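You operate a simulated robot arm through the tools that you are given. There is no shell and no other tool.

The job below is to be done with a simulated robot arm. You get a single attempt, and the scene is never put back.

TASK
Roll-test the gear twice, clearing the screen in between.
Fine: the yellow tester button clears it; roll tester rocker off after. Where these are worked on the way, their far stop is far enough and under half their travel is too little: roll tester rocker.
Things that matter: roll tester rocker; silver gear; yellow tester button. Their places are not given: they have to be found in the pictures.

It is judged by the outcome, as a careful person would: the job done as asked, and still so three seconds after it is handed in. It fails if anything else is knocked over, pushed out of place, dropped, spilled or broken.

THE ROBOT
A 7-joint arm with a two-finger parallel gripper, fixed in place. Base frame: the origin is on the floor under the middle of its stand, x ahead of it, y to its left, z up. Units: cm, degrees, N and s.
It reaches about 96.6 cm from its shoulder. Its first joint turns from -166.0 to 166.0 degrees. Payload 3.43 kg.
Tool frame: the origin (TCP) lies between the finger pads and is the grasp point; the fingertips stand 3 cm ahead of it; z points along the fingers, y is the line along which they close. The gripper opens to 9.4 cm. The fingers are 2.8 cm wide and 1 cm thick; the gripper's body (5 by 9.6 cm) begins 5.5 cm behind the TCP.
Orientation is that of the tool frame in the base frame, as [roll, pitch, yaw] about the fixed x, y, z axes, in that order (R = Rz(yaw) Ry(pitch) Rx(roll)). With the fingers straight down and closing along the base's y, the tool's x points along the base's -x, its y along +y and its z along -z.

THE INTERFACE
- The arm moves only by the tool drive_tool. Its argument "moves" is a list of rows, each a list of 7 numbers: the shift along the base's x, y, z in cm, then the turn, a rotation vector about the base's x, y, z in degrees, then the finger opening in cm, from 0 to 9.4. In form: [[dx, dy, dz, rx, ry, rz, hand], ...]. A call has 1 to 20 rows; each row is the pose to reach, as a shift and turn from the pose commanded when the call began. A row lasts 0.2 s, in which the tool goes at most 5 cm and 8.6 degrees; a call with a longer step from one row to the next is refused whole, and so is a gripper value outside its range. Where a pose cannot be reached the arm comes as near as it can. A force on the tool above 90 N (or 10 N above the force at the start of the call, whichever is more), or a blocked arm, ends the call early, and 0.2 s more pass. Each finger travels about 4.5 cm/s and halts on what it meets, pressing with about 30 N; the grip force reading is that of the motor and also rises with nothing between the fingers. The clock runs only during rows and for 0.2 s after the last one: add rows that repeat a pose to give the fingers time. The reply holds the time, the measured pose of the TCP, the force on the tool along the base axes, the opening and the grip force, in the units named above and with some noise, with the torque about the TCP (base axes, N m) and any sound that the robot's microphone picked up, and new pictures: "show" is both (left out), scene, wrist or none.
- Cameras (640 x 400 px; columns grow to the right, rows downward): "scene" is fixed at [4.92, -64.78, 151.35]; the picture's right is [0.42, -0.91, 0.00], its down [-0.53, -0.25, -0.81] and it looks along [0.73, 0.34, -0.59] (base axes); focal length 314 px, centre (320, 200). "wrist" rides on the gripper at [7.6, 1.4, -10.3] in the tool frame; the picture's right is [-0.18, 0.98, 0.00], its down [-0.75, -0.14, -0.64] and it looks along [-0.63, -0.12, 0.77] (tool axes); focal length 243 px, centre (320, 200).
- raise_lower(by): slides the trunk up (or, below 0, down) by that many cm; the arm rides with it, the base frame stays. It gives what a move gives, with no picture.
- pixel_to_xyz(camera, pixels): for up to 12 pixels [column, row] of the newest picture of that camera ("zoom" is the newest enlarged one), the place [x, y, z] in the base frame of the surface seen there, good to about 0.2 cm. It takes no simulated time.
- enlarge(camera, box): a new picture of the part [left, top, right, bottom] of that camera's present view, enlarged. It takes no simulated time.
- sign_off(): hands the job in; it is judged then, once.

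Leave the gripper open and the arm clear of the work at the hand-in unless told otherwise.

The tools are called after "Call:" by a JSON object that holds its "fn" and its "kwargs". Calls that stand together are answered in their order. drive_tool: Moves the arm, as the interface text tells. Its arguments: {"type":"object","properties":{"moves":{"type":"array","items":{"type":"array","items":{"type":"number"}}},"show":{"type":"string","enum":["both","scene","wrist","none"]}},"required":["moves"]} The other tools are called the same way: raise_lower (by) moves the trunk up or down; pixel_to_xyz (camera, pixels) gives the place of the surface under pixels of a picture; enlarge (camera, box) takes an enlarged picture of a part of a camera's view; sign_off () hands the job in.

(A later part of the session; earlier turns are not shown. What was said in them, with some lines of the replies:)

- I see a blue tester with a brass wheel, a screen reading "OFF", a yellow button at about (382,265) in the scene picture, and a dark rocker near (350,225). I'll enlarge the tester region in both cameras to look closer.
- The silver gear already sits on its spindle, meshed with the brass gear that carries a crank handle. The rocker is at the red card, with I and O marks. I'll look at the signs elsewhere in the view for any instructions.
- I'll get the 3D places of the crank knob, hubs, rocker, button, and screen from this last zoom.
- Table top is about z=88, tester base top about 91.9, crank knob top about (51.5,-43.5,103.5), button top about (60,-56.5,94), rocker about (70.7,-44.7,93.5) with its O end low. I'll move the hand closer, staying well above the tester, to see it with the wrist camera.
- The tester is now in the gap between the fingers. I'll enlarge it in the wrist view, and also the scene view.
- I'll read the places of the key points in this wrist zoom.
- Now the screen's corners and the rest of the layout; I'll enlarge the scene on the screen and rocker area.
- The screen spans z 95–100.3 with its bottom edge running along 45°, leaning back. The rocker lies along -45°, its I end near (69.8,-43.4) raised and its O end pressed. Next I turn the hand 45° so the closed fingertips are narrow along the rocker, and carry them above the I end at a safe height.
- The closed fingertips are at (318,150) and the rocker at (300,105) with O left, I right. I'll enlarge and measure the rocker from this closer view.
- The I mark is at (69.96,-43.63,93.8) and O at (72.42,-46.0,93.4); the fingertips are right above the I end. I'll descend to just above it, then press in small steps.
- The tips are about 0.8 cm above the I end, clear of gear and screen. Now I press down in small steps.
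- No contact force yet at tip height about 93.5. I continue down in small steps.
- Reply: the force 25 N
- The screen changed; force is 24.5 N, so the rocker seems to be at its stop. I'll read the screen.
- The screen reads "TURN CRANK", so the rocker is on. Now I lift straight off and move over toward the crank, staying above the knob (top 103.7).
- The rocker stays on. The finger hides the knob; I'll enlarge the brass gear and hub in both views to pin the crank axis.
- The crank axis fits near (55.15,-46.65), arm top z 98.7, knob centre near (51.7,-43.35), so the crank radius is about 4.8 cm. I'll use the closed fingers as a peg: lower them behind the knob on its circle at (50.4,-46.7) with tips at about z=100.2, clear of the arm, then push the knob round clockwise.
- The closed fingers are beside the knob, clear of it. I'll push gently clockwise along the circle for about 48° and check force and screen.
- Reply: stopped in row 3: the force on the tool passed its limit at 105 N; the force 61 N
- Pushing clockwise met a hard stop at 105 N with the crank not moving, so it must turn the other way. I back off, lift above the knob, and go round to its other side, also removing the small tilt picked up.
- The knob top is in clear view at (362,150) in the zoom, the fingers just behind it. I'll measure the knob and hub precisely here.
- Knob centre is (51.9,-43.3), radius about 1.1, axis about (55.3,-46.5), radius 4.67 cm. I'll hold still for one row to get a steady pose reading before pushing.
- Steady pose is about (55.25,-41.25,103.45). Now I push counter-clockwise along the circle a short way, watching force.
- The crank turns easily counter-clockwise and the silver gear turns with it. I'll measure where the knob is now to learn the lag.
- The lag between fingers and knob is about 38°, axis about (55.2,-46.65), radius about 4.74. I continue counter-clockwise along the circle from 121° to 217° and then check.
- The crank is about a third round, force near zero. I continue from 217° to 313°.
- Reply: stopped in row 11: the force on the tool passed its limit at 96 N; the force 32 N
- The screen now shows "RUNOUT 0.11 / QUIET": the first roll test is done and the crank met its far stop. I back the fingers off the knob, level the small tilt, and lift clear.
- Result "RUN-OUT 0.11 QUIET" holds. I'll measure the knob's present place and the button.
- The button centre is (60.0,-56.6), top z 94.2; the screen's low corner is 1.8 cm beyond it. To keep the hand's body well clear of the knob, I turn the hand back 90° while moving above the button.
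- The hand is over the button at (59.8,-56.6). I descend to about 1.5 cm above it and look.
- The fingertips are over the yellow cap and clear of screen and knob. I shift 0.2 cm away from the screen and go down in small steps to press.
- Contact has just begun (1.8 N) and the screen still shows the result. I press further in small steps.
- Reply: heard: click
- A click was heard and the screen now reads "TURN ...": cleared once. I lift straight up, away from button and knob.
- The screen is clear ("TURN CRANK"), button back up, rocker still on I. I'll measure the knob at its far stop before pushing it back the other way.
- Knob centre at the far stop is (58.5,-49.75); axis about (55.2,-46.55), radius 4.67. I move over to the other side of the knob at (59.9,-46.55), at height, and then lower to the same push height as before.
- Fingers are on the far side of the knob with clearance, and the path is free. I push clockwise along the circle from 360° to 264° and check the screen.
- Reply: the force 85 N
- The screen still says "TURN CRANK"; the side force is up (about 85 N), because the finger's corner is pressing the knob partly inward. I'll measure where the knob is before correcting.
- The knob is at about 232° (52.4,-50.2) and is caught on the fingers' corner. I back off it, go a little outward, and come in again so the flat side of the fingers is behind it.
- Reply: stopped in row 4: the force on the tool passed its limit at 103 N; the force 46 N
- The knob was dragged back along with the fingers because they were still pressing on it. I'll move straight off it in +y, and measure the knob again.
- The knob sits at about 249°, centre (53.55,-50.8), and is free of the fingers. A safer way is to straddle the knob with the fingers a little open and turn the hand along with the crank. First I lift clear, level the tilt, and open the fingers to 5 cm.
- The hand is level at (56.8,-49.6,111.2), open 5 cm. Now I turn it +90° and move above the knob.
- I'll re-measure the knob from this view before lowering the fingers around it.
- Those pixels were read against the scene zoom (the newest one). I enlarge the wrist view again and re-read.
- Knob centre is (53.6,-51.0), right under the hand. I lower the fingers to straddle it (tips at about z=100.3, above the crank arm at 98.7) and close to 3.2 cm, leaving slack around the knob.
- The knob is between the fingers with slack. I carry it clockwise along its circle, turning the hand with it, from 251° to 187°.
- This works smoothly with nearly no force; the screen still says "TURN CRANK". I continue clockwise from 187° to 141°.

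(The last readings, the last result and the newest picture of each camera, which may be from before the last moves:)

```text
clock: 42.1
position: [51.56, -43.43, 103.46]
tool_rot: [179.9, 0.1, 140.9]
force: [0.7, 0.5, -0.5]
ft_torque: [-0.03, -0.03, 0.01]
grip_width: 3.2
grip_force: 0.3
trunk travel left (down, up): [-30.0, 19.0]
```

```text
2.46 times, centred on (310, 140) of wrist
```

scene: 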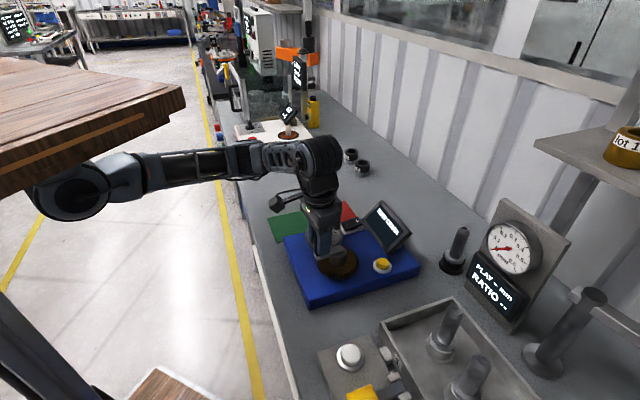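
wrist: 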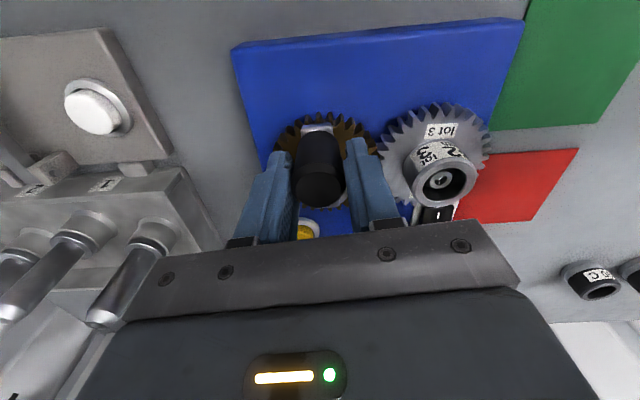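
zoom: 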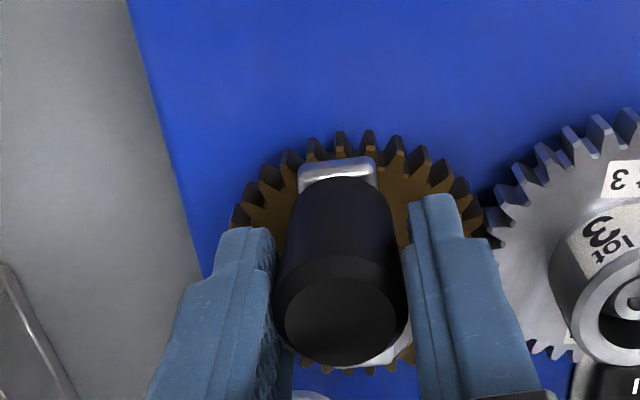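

Almost back to the start; still "TURN CRANK". I creep the last few degrees to the start stop.

Call:
{"fn": "drive_tool", "kwargs": {"moves": [[0.216, 0.249, 0, 0, 0, -3, 3.2], [0.389, 0.425, 0, 0, 0, -3, 3.2], [0.45, 0.48, 0, 0, 0, -3, 3.2]], "show": "both"}}

Call:
{"fn": "enlarge", "kwargs": {"camera": "scene", "box": [280, 190, 420, 300]}}

Call:
{"fn": "enlarge", "kwargs": {"camera": "wrist", "box": [180, 60, 440, 220]}}

```text
clock: 42.9
position: [51.98, -43.07, 103.42]
tool_rot: [-180.0, 0.1, 138.0]
force: [-5.1, -12.2, -2.4]
ft_torque: [-0.31, -0.05, 0.1]
grip_width: 3.89
grip_force: 6.2
trunk travel left (down, up): [-30.0, 19.0]
```

scene: 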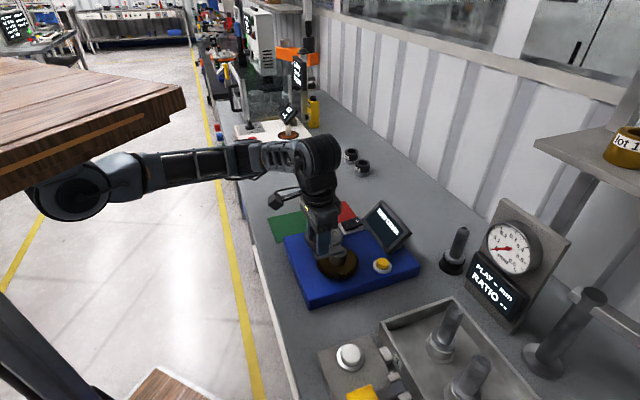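
wrist: 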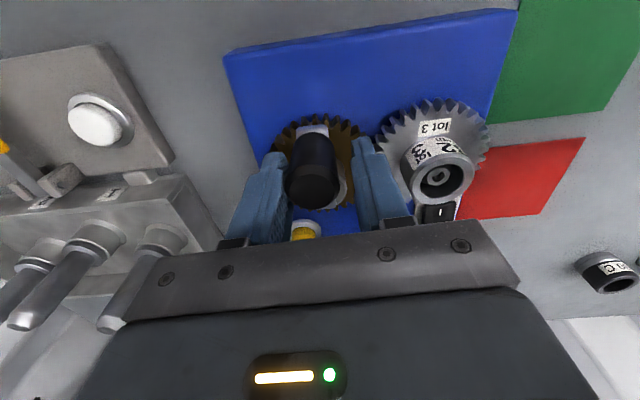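

```text
3.64 times, centred on (350, 245) of scene
```

zoom: 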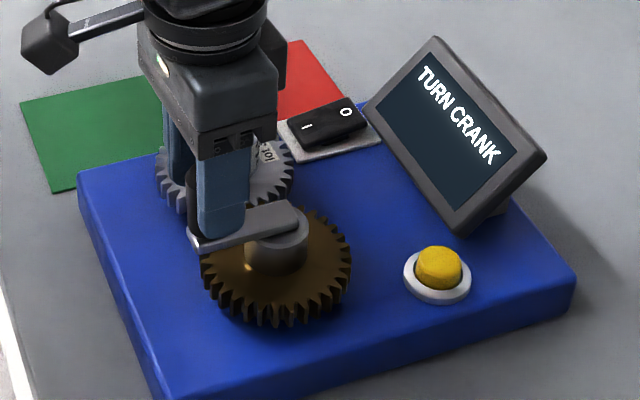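

```text
2.46 times, centred on (310, 140) of wrist
```

zoom: 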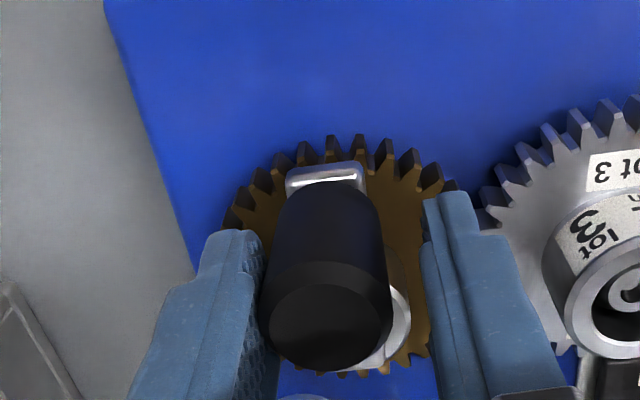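

Crank is at its start stop and the screen reads "TURN CRANK", so the second roll starts clean. I now carry the knob counter-clockwise, turning the hand with it, up to 236° and check.

Call:
{"fn": "drive_tool", "kwargs": {"moves": [[-0.398, -0.416, 0, 0, 0, 2, 3.2], [-0.785, -0.949, 0, 0, 0, 10, 3.2], [-1.094, -1.53, 0, 0, 0, 18, 3.2], [-1.319, -2.149, 0, 0, 0, 26, 3.2], [-1.456, -2.793, 0, 0, 0, 34, 3.2], [-1.502, -3.45, 0, 0, 0, 42, 3.2], [-1.456, -4.107, 0, 0, 0, 50, 3.2], [-1.319, -4.751, 0, 0, 0, 58, 3.2], [-1.094, -5.37, 0, 0, 0, 66, 3.2], [-0.785, -5.951, 0, 0, 0, 74, 3.2], [-0.398, -6.484, 0, 0, 0, 82, 3.2], [0.06, -6.957, 0, 0, 0, 90, 3.2], [0.579, -7.363, 0, 0, 0, 98, 3.2]], "show": "both"}}

Call:
{"fn": "enlarge", "kwargs": {"camera": "scene", "box": [280, 190, 420, 300]}}

Call:
{"fn": "enlarge", "kwargs": {"camera": "wrist", "box": [180, 60, 440, 220]}}

```text
clock: 45.7
position: [53.28, -50.79, 103.35]
tool_rot: [179.9, 0.1, -124.1]
force: [-0.2, 0.6, -0.3]
ft_torque: [-0.03, 0.0, 0.0]
grip_width: 3.21
grip_force: 0.1
out of reach, approached as far as the arm can: row 13
trunk travel left (down, up): [-30.0, 19.0]
```

scene: 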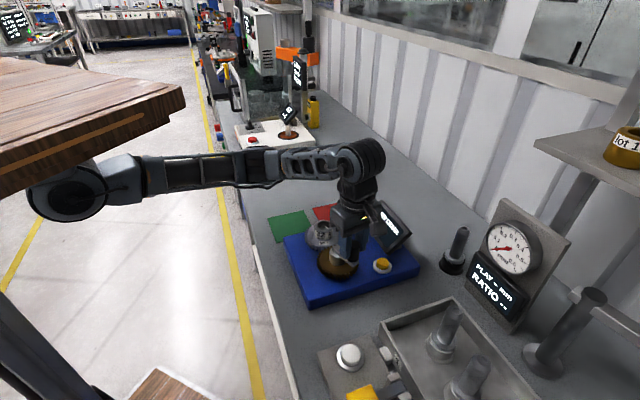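
wrist: 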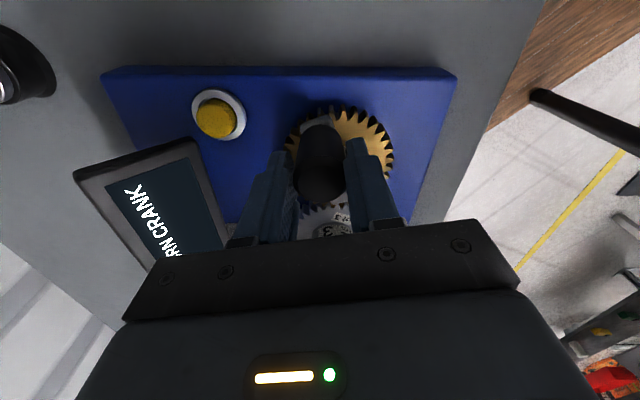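

```text
3.64 times, centred on (350, 245) of scene
```

zoom: 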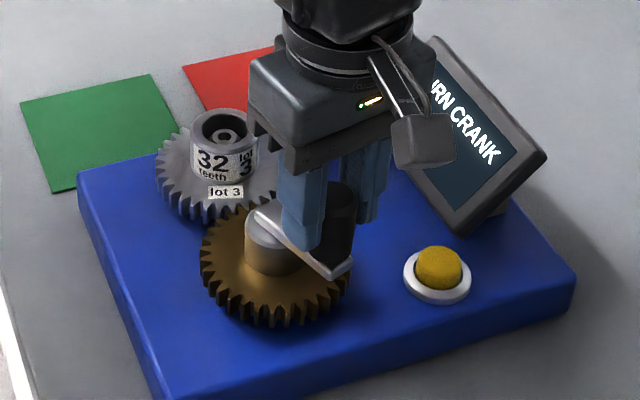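

```text
2.46 times, centred on (310, 140) of wrist
```

zoom: 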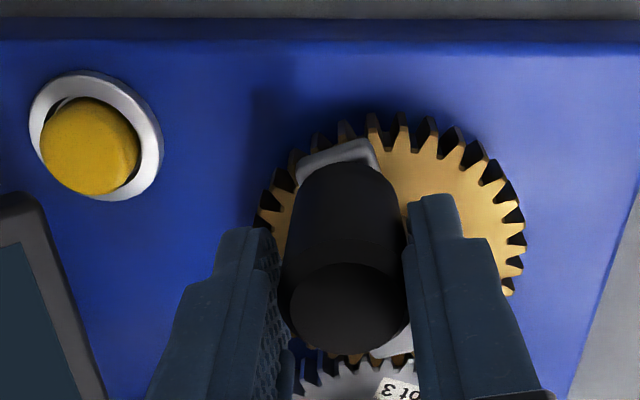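

The hand's turn limit was reached at about +56° (reported), with the knob at around 240° and the screen still "TURN CRANK". For the rest I'll use the closed-finger push from behind, which worked in the first roll. I lift off, turn back to the earlier +45° heading and close the fingers.

Call:
{"fn": "drive_tool", "kwargs": {"moves": [[0.4, -0.2, 1.5, 0, 0, -4, 3.2], [0.4, -0.2, 5.5, 0, 0, -8, 3.2], [0.4, -0.2, 8, 0, 0, -11, 3.2], [0.4, -0.2, 8, 0, 0, -11, 1], [0.4, -0.2, 8, 0, 0, -11, 0], [0.4, -0.2, 8, 0, 0, -11, 0]], "show": "both"}}

Call:
{"fn": "enlarge", "kwargs": {"camera": "scene", "box": [280, 190, 420, 300]}}

Call:
{"fn": "enlarge", "kwargs": {"camera": "wrist", "box": [180, 60, 440, 220]}}

```text
clock: 47.1
position: [53.58, -50.77, 111.25]
tool_rot: [179.9, 0.1, -135.1]
force: [-0.2, -0.5, -0.2]
ft_torque: [-0.02, 0.01, 0.01]
grip_width: 0.0
grip_force: 29.9
trunk travel left (down, up): [-30.0, 19.0]
```

scene: 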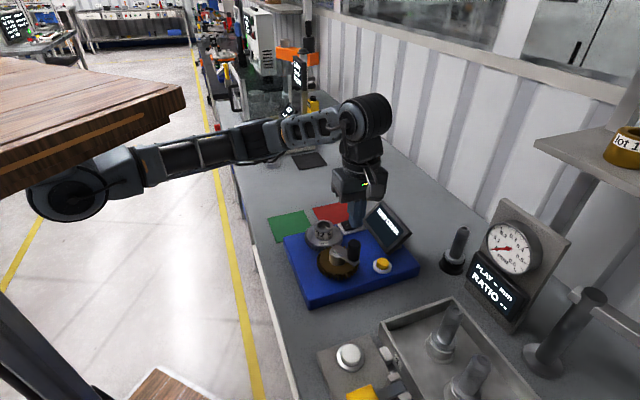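
wrist: 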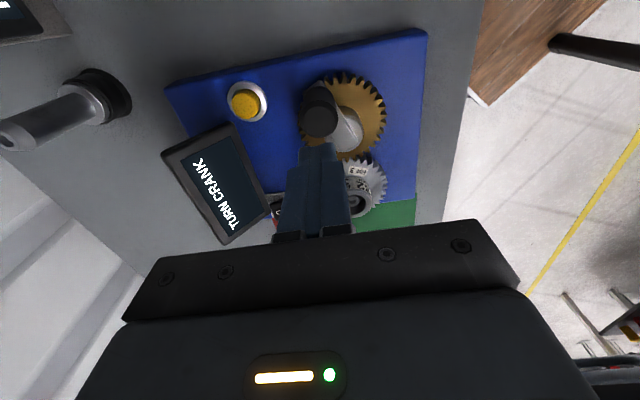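

```text
3.64 times, centred on (350, 245) of scene
```

zoom: 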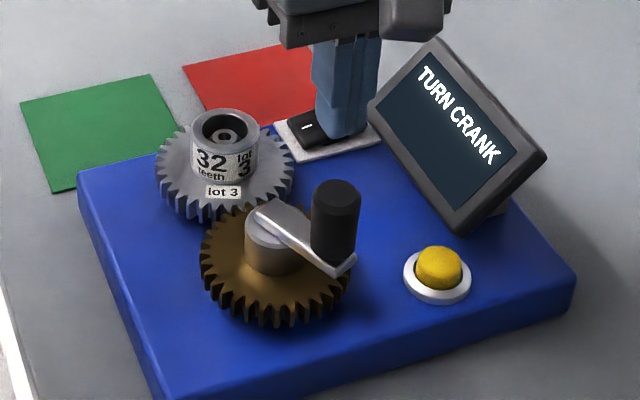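

```text
2.46 times, centred on (310, 140) of wrist
```

zoom: 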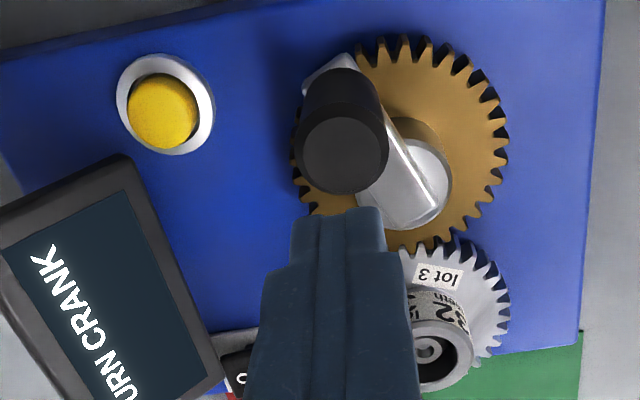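

I'll measure the knob from this wrist zoom.

Call:
{"fn": "pixel_to_xyz", "kwargs": {"camera": "zoom", "pixels": [[341, 155], [304, 155], [378, 155], [341, 120], [341, 188]]}}

```text
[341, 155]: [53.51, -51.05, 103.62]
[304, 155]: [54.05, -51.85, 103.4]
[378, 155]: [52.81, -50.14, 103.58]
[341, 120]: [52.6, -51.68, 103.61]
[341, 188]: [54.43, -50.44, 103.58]
```

Knob centre (53.5,-51.0), about 249°. I go behind it on the circle, to (50.75,-48.2), and lower the closed fingers to push height.

Call:
{"fn": "drive_tool", "kwargs": {"moves": [[-1.4, 1.3, 0, 0, 0, 0, 0], [-2.83, 2.57, 0, 0, 0, 0, 0], [-2.83, 2.57, 0, 0, 0, 0, 0], [-2.83, 2.57, -4, 0, 0, 0, 0], [-2.83, 2.57, -7.9, 0, 0, 0, 0], [-2.83, 2.57, -7.9, 0, 0, 0, 0]], "show": "wrist"}}

Call:
{"fn": "enlarge", "kwargs": {"camera": "scene", "box": [280, 190, 420, 300]}}

```text
clock: 48.5
position: [50.65, -48.24, 103.13]
tool_rot: [179.9, 0.1, -135.1]
force: [-0.2, 0.1, 0.5]
ft_torque: [0.0, 0.0, -0.05]
grip_width: 0.0
grip_force: 29.8
trunk travel left (down, up): [-30.0, 19.0]
```

wrist: 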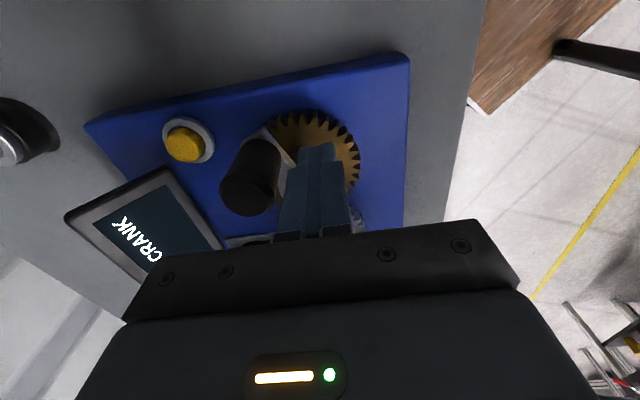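

```text
3.64 times, centred on (350, 245) of scene
```

zoom: 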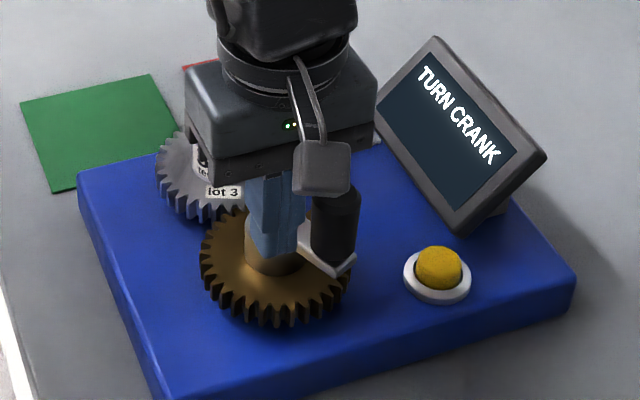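

The fingers are behind the knob with clearance. I push counter-clockwise from 199° to 263°.

Call:
{"fn": "drive_tool", "kwargs": {"moves": [[0.223, -0.609, 0, 0, 0, 0, 0], [0.568, -1.183, 0, 0, 0, 0, 0], [0.989, -1.704, 0, 0, 0, 0, 0], [1.479, -2.16, 0, 0, 0, 0, 0], [2.028, -2.545, 0, 0, 0, 0, 0], [2.625, -2.848, 0, 0, 0, 0, 0], [3.258, -3.066, 0, 0, 0, 0, 0], [3.915, -3.194, 0, 0, 0, 0, 0]], "show": "both"}}

Call:
{"fn": "enlarge", "kwargs": {"camera": "scene", "box": [280, 190, 420, 300]}}

Call:
{"fn": "enlarge", "kwargs": {"camera": "wrist", "box": [180, 60, 440, 220]}}

```text
clock: 50.3
position: [54.71, -51.53, 103.3]
tool_rot: [179.8, 0.1, -135.0]
force: [-0.6, 1.0, 0.8]
ft_torque: [0.0, 0.01, -0.03]
grip_width: 0.0
grip_force: 30.2
trunk travel left (down, up): [-30.0, 19.0]
```

scene: 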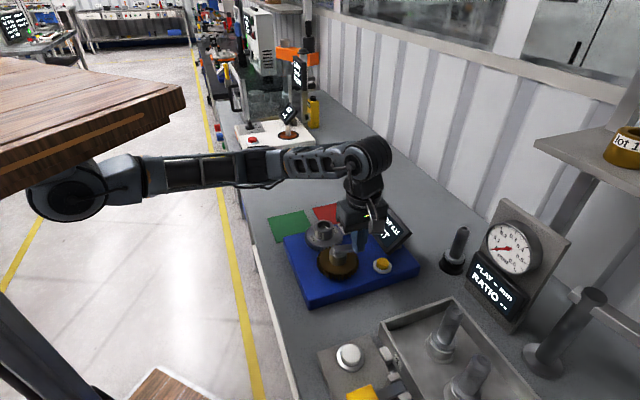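
wrist: 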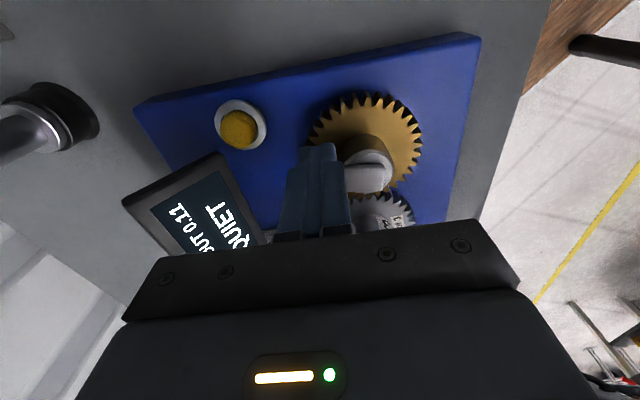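

```text
3.64 times, centred on (350, 245) of scene
```

zoom: 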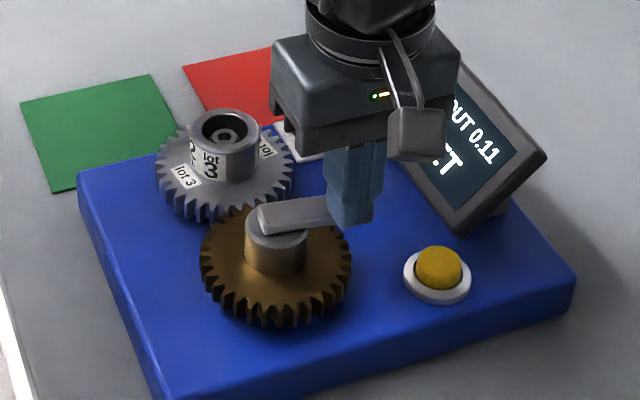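

```text
2.46 times, centred on (310, 140) of wrist
```

zoom: 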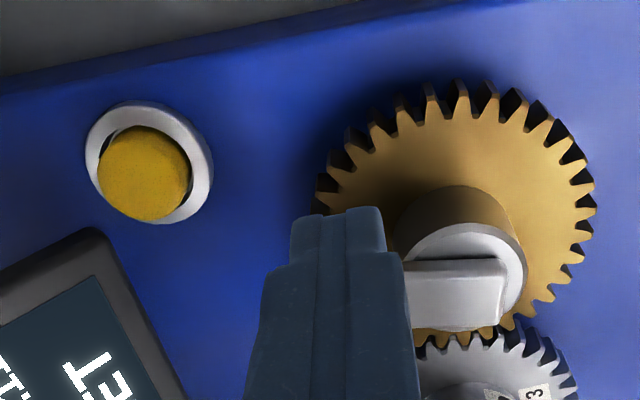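

The screen again shows "RUN-OUT 0.11 / QUIET": the second roll test is done. I back the fingers off the knob and lift straight up.

Call:
{"fn": "drive_tool", "kwargs": {"moves": [[-0.8, 0.1, 0, 0, 0, 0, 0], [-0.8, 0.1, 3, 0, 0, 0, 0], [-0.8, 0.1, 7.5, 0, 0, 0, 0], [-0.8, 0.1, 9.5, 0, 0, 0, 0], [-0.8, 0.1, 9.5, 0, 0, 0, 0]], "show": "both"}}

Call:
{"fn": "enlarge", "kwargs": {"camera": "scene", "box": [280, 190, 420, 300]}}

```text
clock: 51.5
position: [53.71, -51.26, 112.91]
tool_rot: [179.9, 0.1, -135.0]
force: [0.1, 0.4, 0.2]
ft_torque: [0.0, 0.01, 0.02]
grip_width: 0.02
grip_force: 30.1
trunk travel left (down, up): [-30.0, 19.0]
```

scene: 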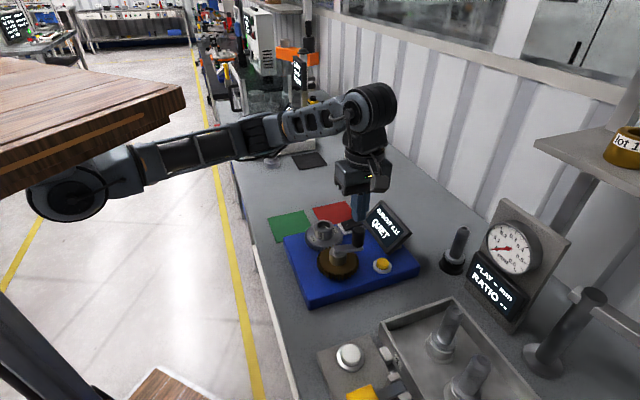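
wrist: 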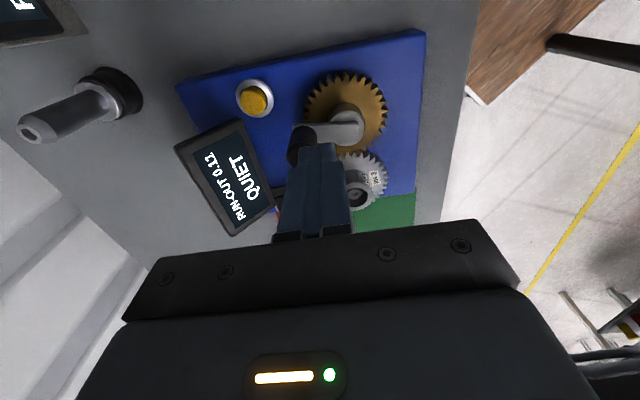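

```text
3.64 times, centred on (350, 245) of scene
```

zoom: 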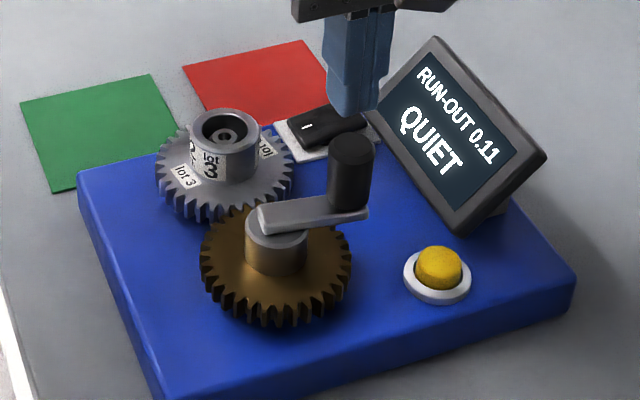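

The second result "RUN-OUT 0.11 QUIET" is on the screen. Next I carry the closed fingers over to the rocker's O end at about (72.5,-45.4), at height.

Call:
{"fn": "drive_tool", "kwargs": {"moves": [[4, 1.3, 0, 0, 0, 0, 0], [8, 2.6, 0, 0, 0, 0, 0], [12, 3.8, 0, 0, 0, 0, 0], [16, 5, -2, 0, 0, 0, 0], [18.8, 5.9, -4.5, 0, 0, 0, 0], [18.8, 5.9, -7, 0, 0, 0, 0], [18.8, 5.9, -7, 0, 0, 0, 0]], "show": "both"}}

Call:
{"fn": "enlarge", "kwargs": {"camera": "wrist", "box": [220, 30, 400, 160]}}

```text
clock: 53.1
position: [72.81, -45.64, 105.89]
tool_rot: [179.9, 0.1, -135.0]
force: [1.2, 0.7, 0.0]
ft_torque: [0.01, 0.03, 0.01]
grip_width: 0.0
grip_force: 30.0
trunk travel left (down, up): [-30.0, 19.0]
```

scene: 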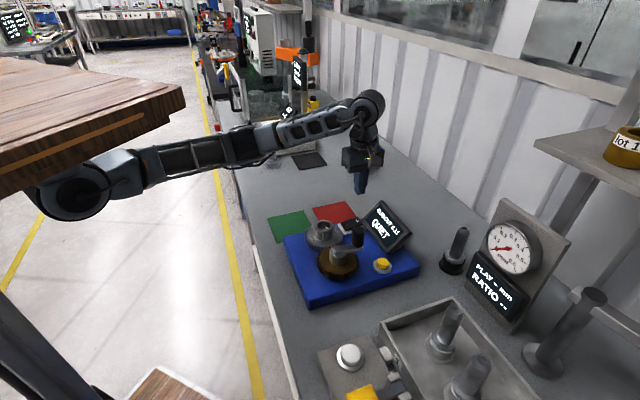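
wrist: 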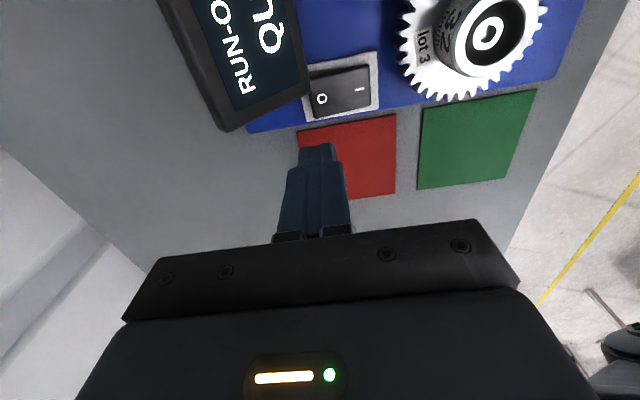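

```text
3.08 times, centred on (310, 95) of wrist
```

zoom: 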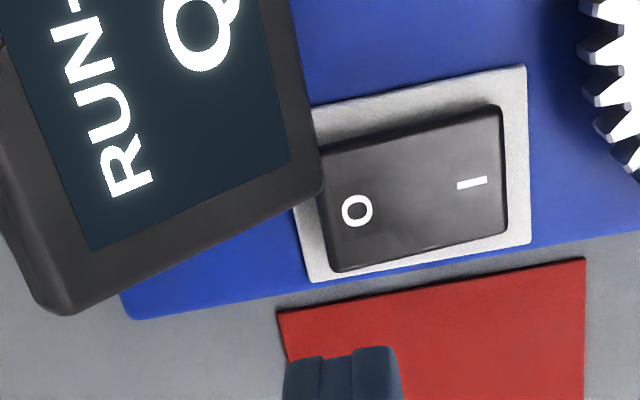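

Call:
{"fn": "pixel_to_xyz", "kwargs": {"camera": "zoom", "pixels": [[357, 210], [472, 184], [345, 265], [500, 235], [335, 165], [490, 115], [322, 190], [312, 175], [415, 195], [310, 120]]}}

```text
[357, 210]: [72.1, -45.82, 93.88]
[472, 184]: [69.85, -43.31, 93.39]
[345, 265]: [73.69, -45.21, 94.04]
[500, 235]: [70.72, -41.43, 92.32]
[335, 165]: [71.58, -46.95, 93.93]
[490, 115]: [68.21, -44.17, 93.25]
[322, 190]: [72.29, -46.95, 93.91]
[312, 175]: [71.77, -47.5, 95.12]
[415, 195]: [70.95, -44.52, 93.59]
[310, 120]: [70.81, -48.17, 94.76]
```

O mark is at (72.1,-45.8,93.88), raised now, and I at 93.39, pressed. I aim at (72.4,-45.3), away from the screen's corner at (71.8,-47.5,95.1), and descend to just above the O end.

Call:
{"fn": "drive_tool", "kwargs": {"moves": [[-0.25, 0.2, -3, 0, 0, 0, 0], [-0.25, 0.2, -6, 0, 0, 0, 0], [-0.25, 0.2, -7.9, 0, 0, 0, 0], [-0.25, 0.2, -7.9, 0, 0, 0, 0]], "show": "both"}}

Call:
{"fn": "enlarge", "kwargs": {"camera": "wrist", "box": [220, 80, 400, 210]}}

Call:
{"fn": "enlarge", "kwargs": {"camera": "scene", "box": [310, 180, 430, 270]}}

```text
clock: 54.1
position: [72.45, -45.16, 98.05]
tool_rot: [179.9, 0.1, -135.1]
force: [0.0, -0.1, 0.5]
ft_torque: [0.01, -0.03, 0.03]
grip_width: 0.0
grip_force: 29.9
trunk travel left (down, up): [-30.0, 19.0]
```

scene: 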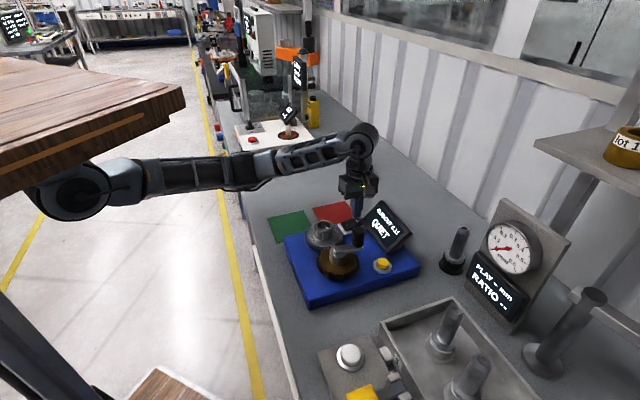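
wrist: 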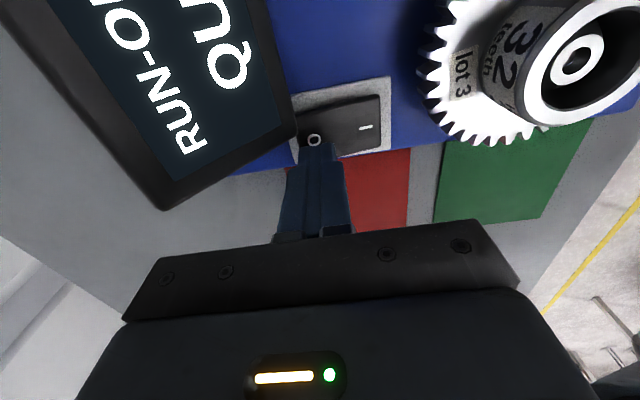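

```text
3.08 times, centred on (310, 145) of wrist
```

zoom: 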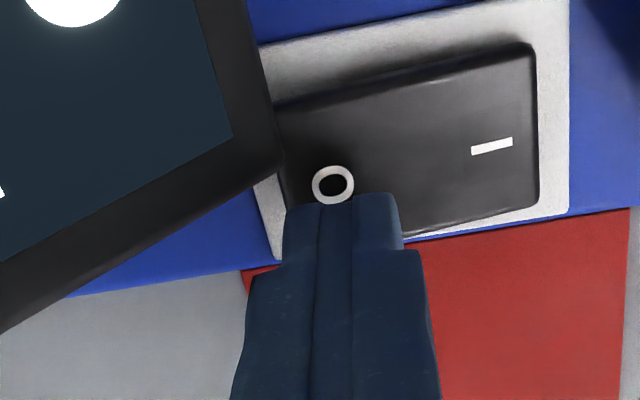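

```text
4.44 times, centred on (370, 225) of scene
```

zoom: 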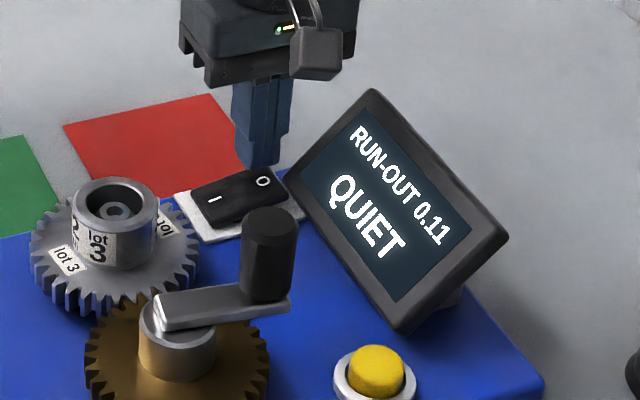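

The fingertips are above the O end, clear of the screen. I press down in small steps.

Call:
{"fn": "drive_tool", "kwargs": {"moves": [[0, 0, -0.6, 0, 0, 0, 0], [0, 0, -1.0, 0, 0, 0, 0], [0, 0, -1.3, 0, 0, 0, 0], [0, 0, -1.5, 0, 0, 0, 0]], "show": "wrist"}}

Call:
{"fn": "enlarge", "kwargs": {"camera": "scene", "box": [310, 180, 430, 270]}}

```text
clock: 55.1
position: [72.37, -45.39, 96.51]
tool_rot: [180.0, 0.1, -135.0]
force: [-2.3, 0.8, 9.0]
ft_torque: [0.07, 0.11, 0.04]
grip_width: 0.03
grip_force: 29.6
trunk travel left (down, up): [-30.0, 19.0]
```

wrist: 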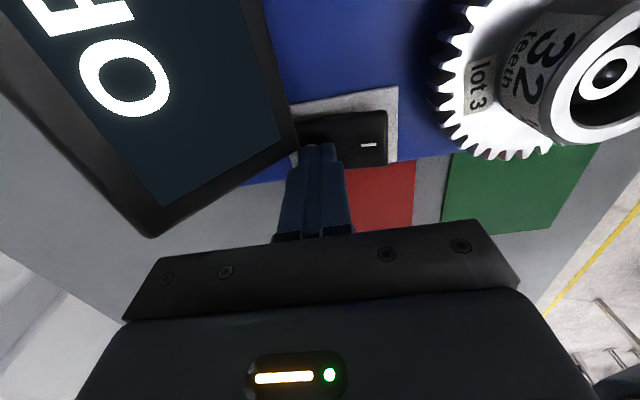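

```text
4.44 times, centred on (370, 225) of scene
```

zoom: 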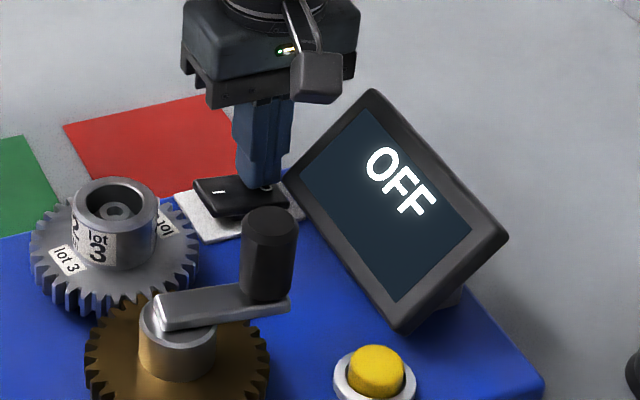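

The screen reads "OFF" with 9 N on the rocker. I press slightly further to make sure it is fully at its stop.

Call:
{"fn": "drive_tool", "kwargs": {"moves": [[0, 0, -0.12, 0, 0, 0, 0], [0, 0, -0.2, 0, 0, 0, 0]], "show": "none"}}

```text
clock: 55.7
position: [72.3, -45.41, 96.54]
tool_rot: [-179.9, 0.1, -135.0]
force: [0.0, -2.1, 33.8]
ft_torque: [0.11, 0.26, 0.05]
grip_width: 0.01
grip_force: 29.9
trunk travel left (down, up): [-30.0, 19.0]
```

The force rose to 34 N without more travel, so the rocker is at its off stop. I lift straight up, then back away toward the robot and open the gripper.

Call:
{"fn": "drive_tool", "kwargs": {"moves": [[0, 0, 1.5, 0, 0, 0, 0], [0, 0, 5.5, 0, 0, 0, 0], [0, 0, 10, 0, 0, 0, 0], [0, 0, 14.5, 0, 0, 0, 0], [-4, 0, 18, 0, 0, 0, 1], [-8.5, 0, 20, 0, 0, 0, 3], [-13, 0, 22, 0, 0, 0, 5], [-17.5, 0, 24, 0, 0, 0, 7], [-22, 0, 26, 0, 0, 0, 9], [-26.5, 0, 28, 0, 0, 0, 9.2], [-31, 0, 30, 0, 0, 0, 9.2], [-31, 0, 30, 0, 0, 0, 9.2]], "show": "both"}}

Call:
{"fn": "enlarge", "kwargs": {"camera": "scene", "box": [280, 180, 420, 300]}}

```text
refused: row 5 steps farther than a row can; nothing moved
```

```text
3.33 times, centred on (350, 240) of scene
```

zoom: 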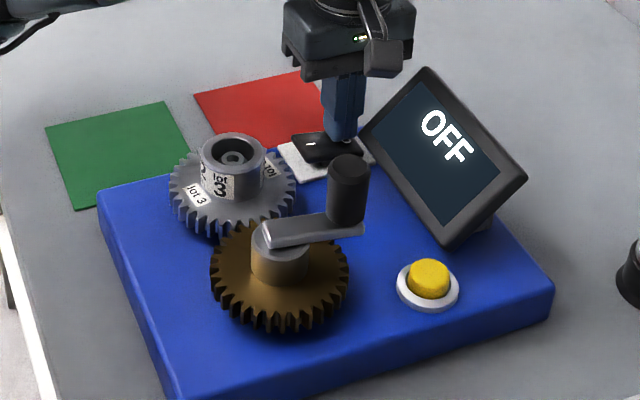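

That call was refused because one step was too long; nothing moved. I repeat it with shorter steps.

Call:
{"fn": "drive_tool", "kwargs": {"moves": [[0, 0, 1.5, 0, 0, 0, 0], [0, 0, 5.5, 0, 0, 0, 0], [0, 0, 10, 0, 0, 0, 0], [0, 0, 14, 0, 0, 0, 0], [-3, 0, 17, 0, 0, 0, 1], [-7, 0, 19, 0, 0, 0, 3], [-11, 0, 21, 0, 0, 0, 5], [-15, 0, 23, 0, 0, 0, 7], [-19, 0, 25, 0, 0, 0, 9], [-23, 0, 27, 0, 0, 0, 9.2], [-27, 0, 29, 0, 0, 0, 9.2], [-31, 0, 31, 0, 0, 0, 9.2], [-31, 0, 31, 0, 0, 0, 9.2]], "show": "both"}}

Call:
{"fn": "enlarge", "kwargs": {"camera": "scene", "box": [280, 180, 420, 300]}}

```text
clock: 58.5
position: [41.82, -45.42, 126.78]
tool_rot: [178.4, -0.8, -134.8]
force: [0.3, -0.1, -0.2]
ft_torque: [0.01, 0.0, -0.04]
grip_width: 9.2
grip_force: 0.1
trunk travel left (down, up): [-30.0, 19.0]
```

scene: 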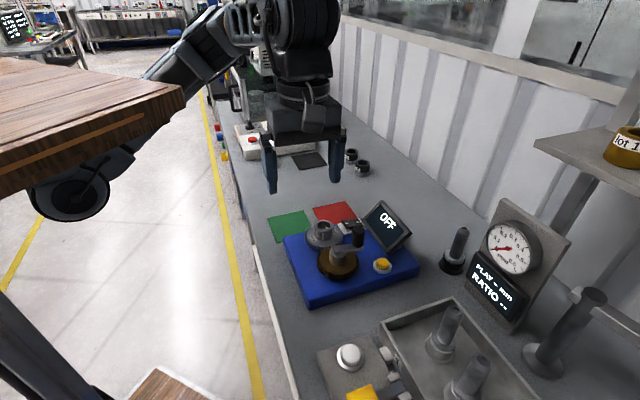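
wrist: 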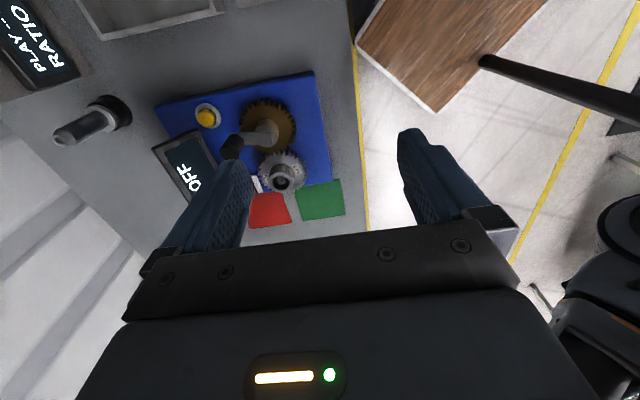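

```text
3.33 times, centred on (350, 240) of scene
```

zoom: 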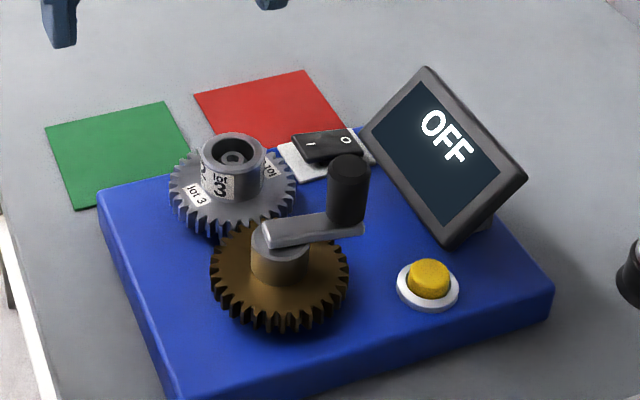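

The screen reads "OFF", the rocker's O side is down, the gear is in place, and nothing else has moved. Both rolls were done with one clear between them. The arm is clear with the gripper open, so I hand it in.

Call:
{"fn": "sign_off", "kwargs": {}}

```text
The job is handed in.
```

The gear was roll-tested twice, with the screen cleared once in between, and the job is handed in. Both rolls read "RUN-OUT 0.11 QUIET".

- **First roll:** I switched the rocker on and turned the crank counter-clockwise to its far stop. My first push was clockwise, which is the wrong way. It met the start stop at 105 N, and the crank did not move.
- **Clear:** One press of the yellow button gave a click, and the screen went back to "TURN CRANK".
- **Second roll:** I brought the crank back to its start and turned it forward again until the result showed. On the way back the fingers caught the knob, with forces up to about 103 N. I backed off, and nothing looked moved or damaged.
- **Finish:** The rocker is fully off and the screen reads "OFF". The silver gear is still on its spindle, and the crank is left near its far end. The arm is clear with the gripper open.
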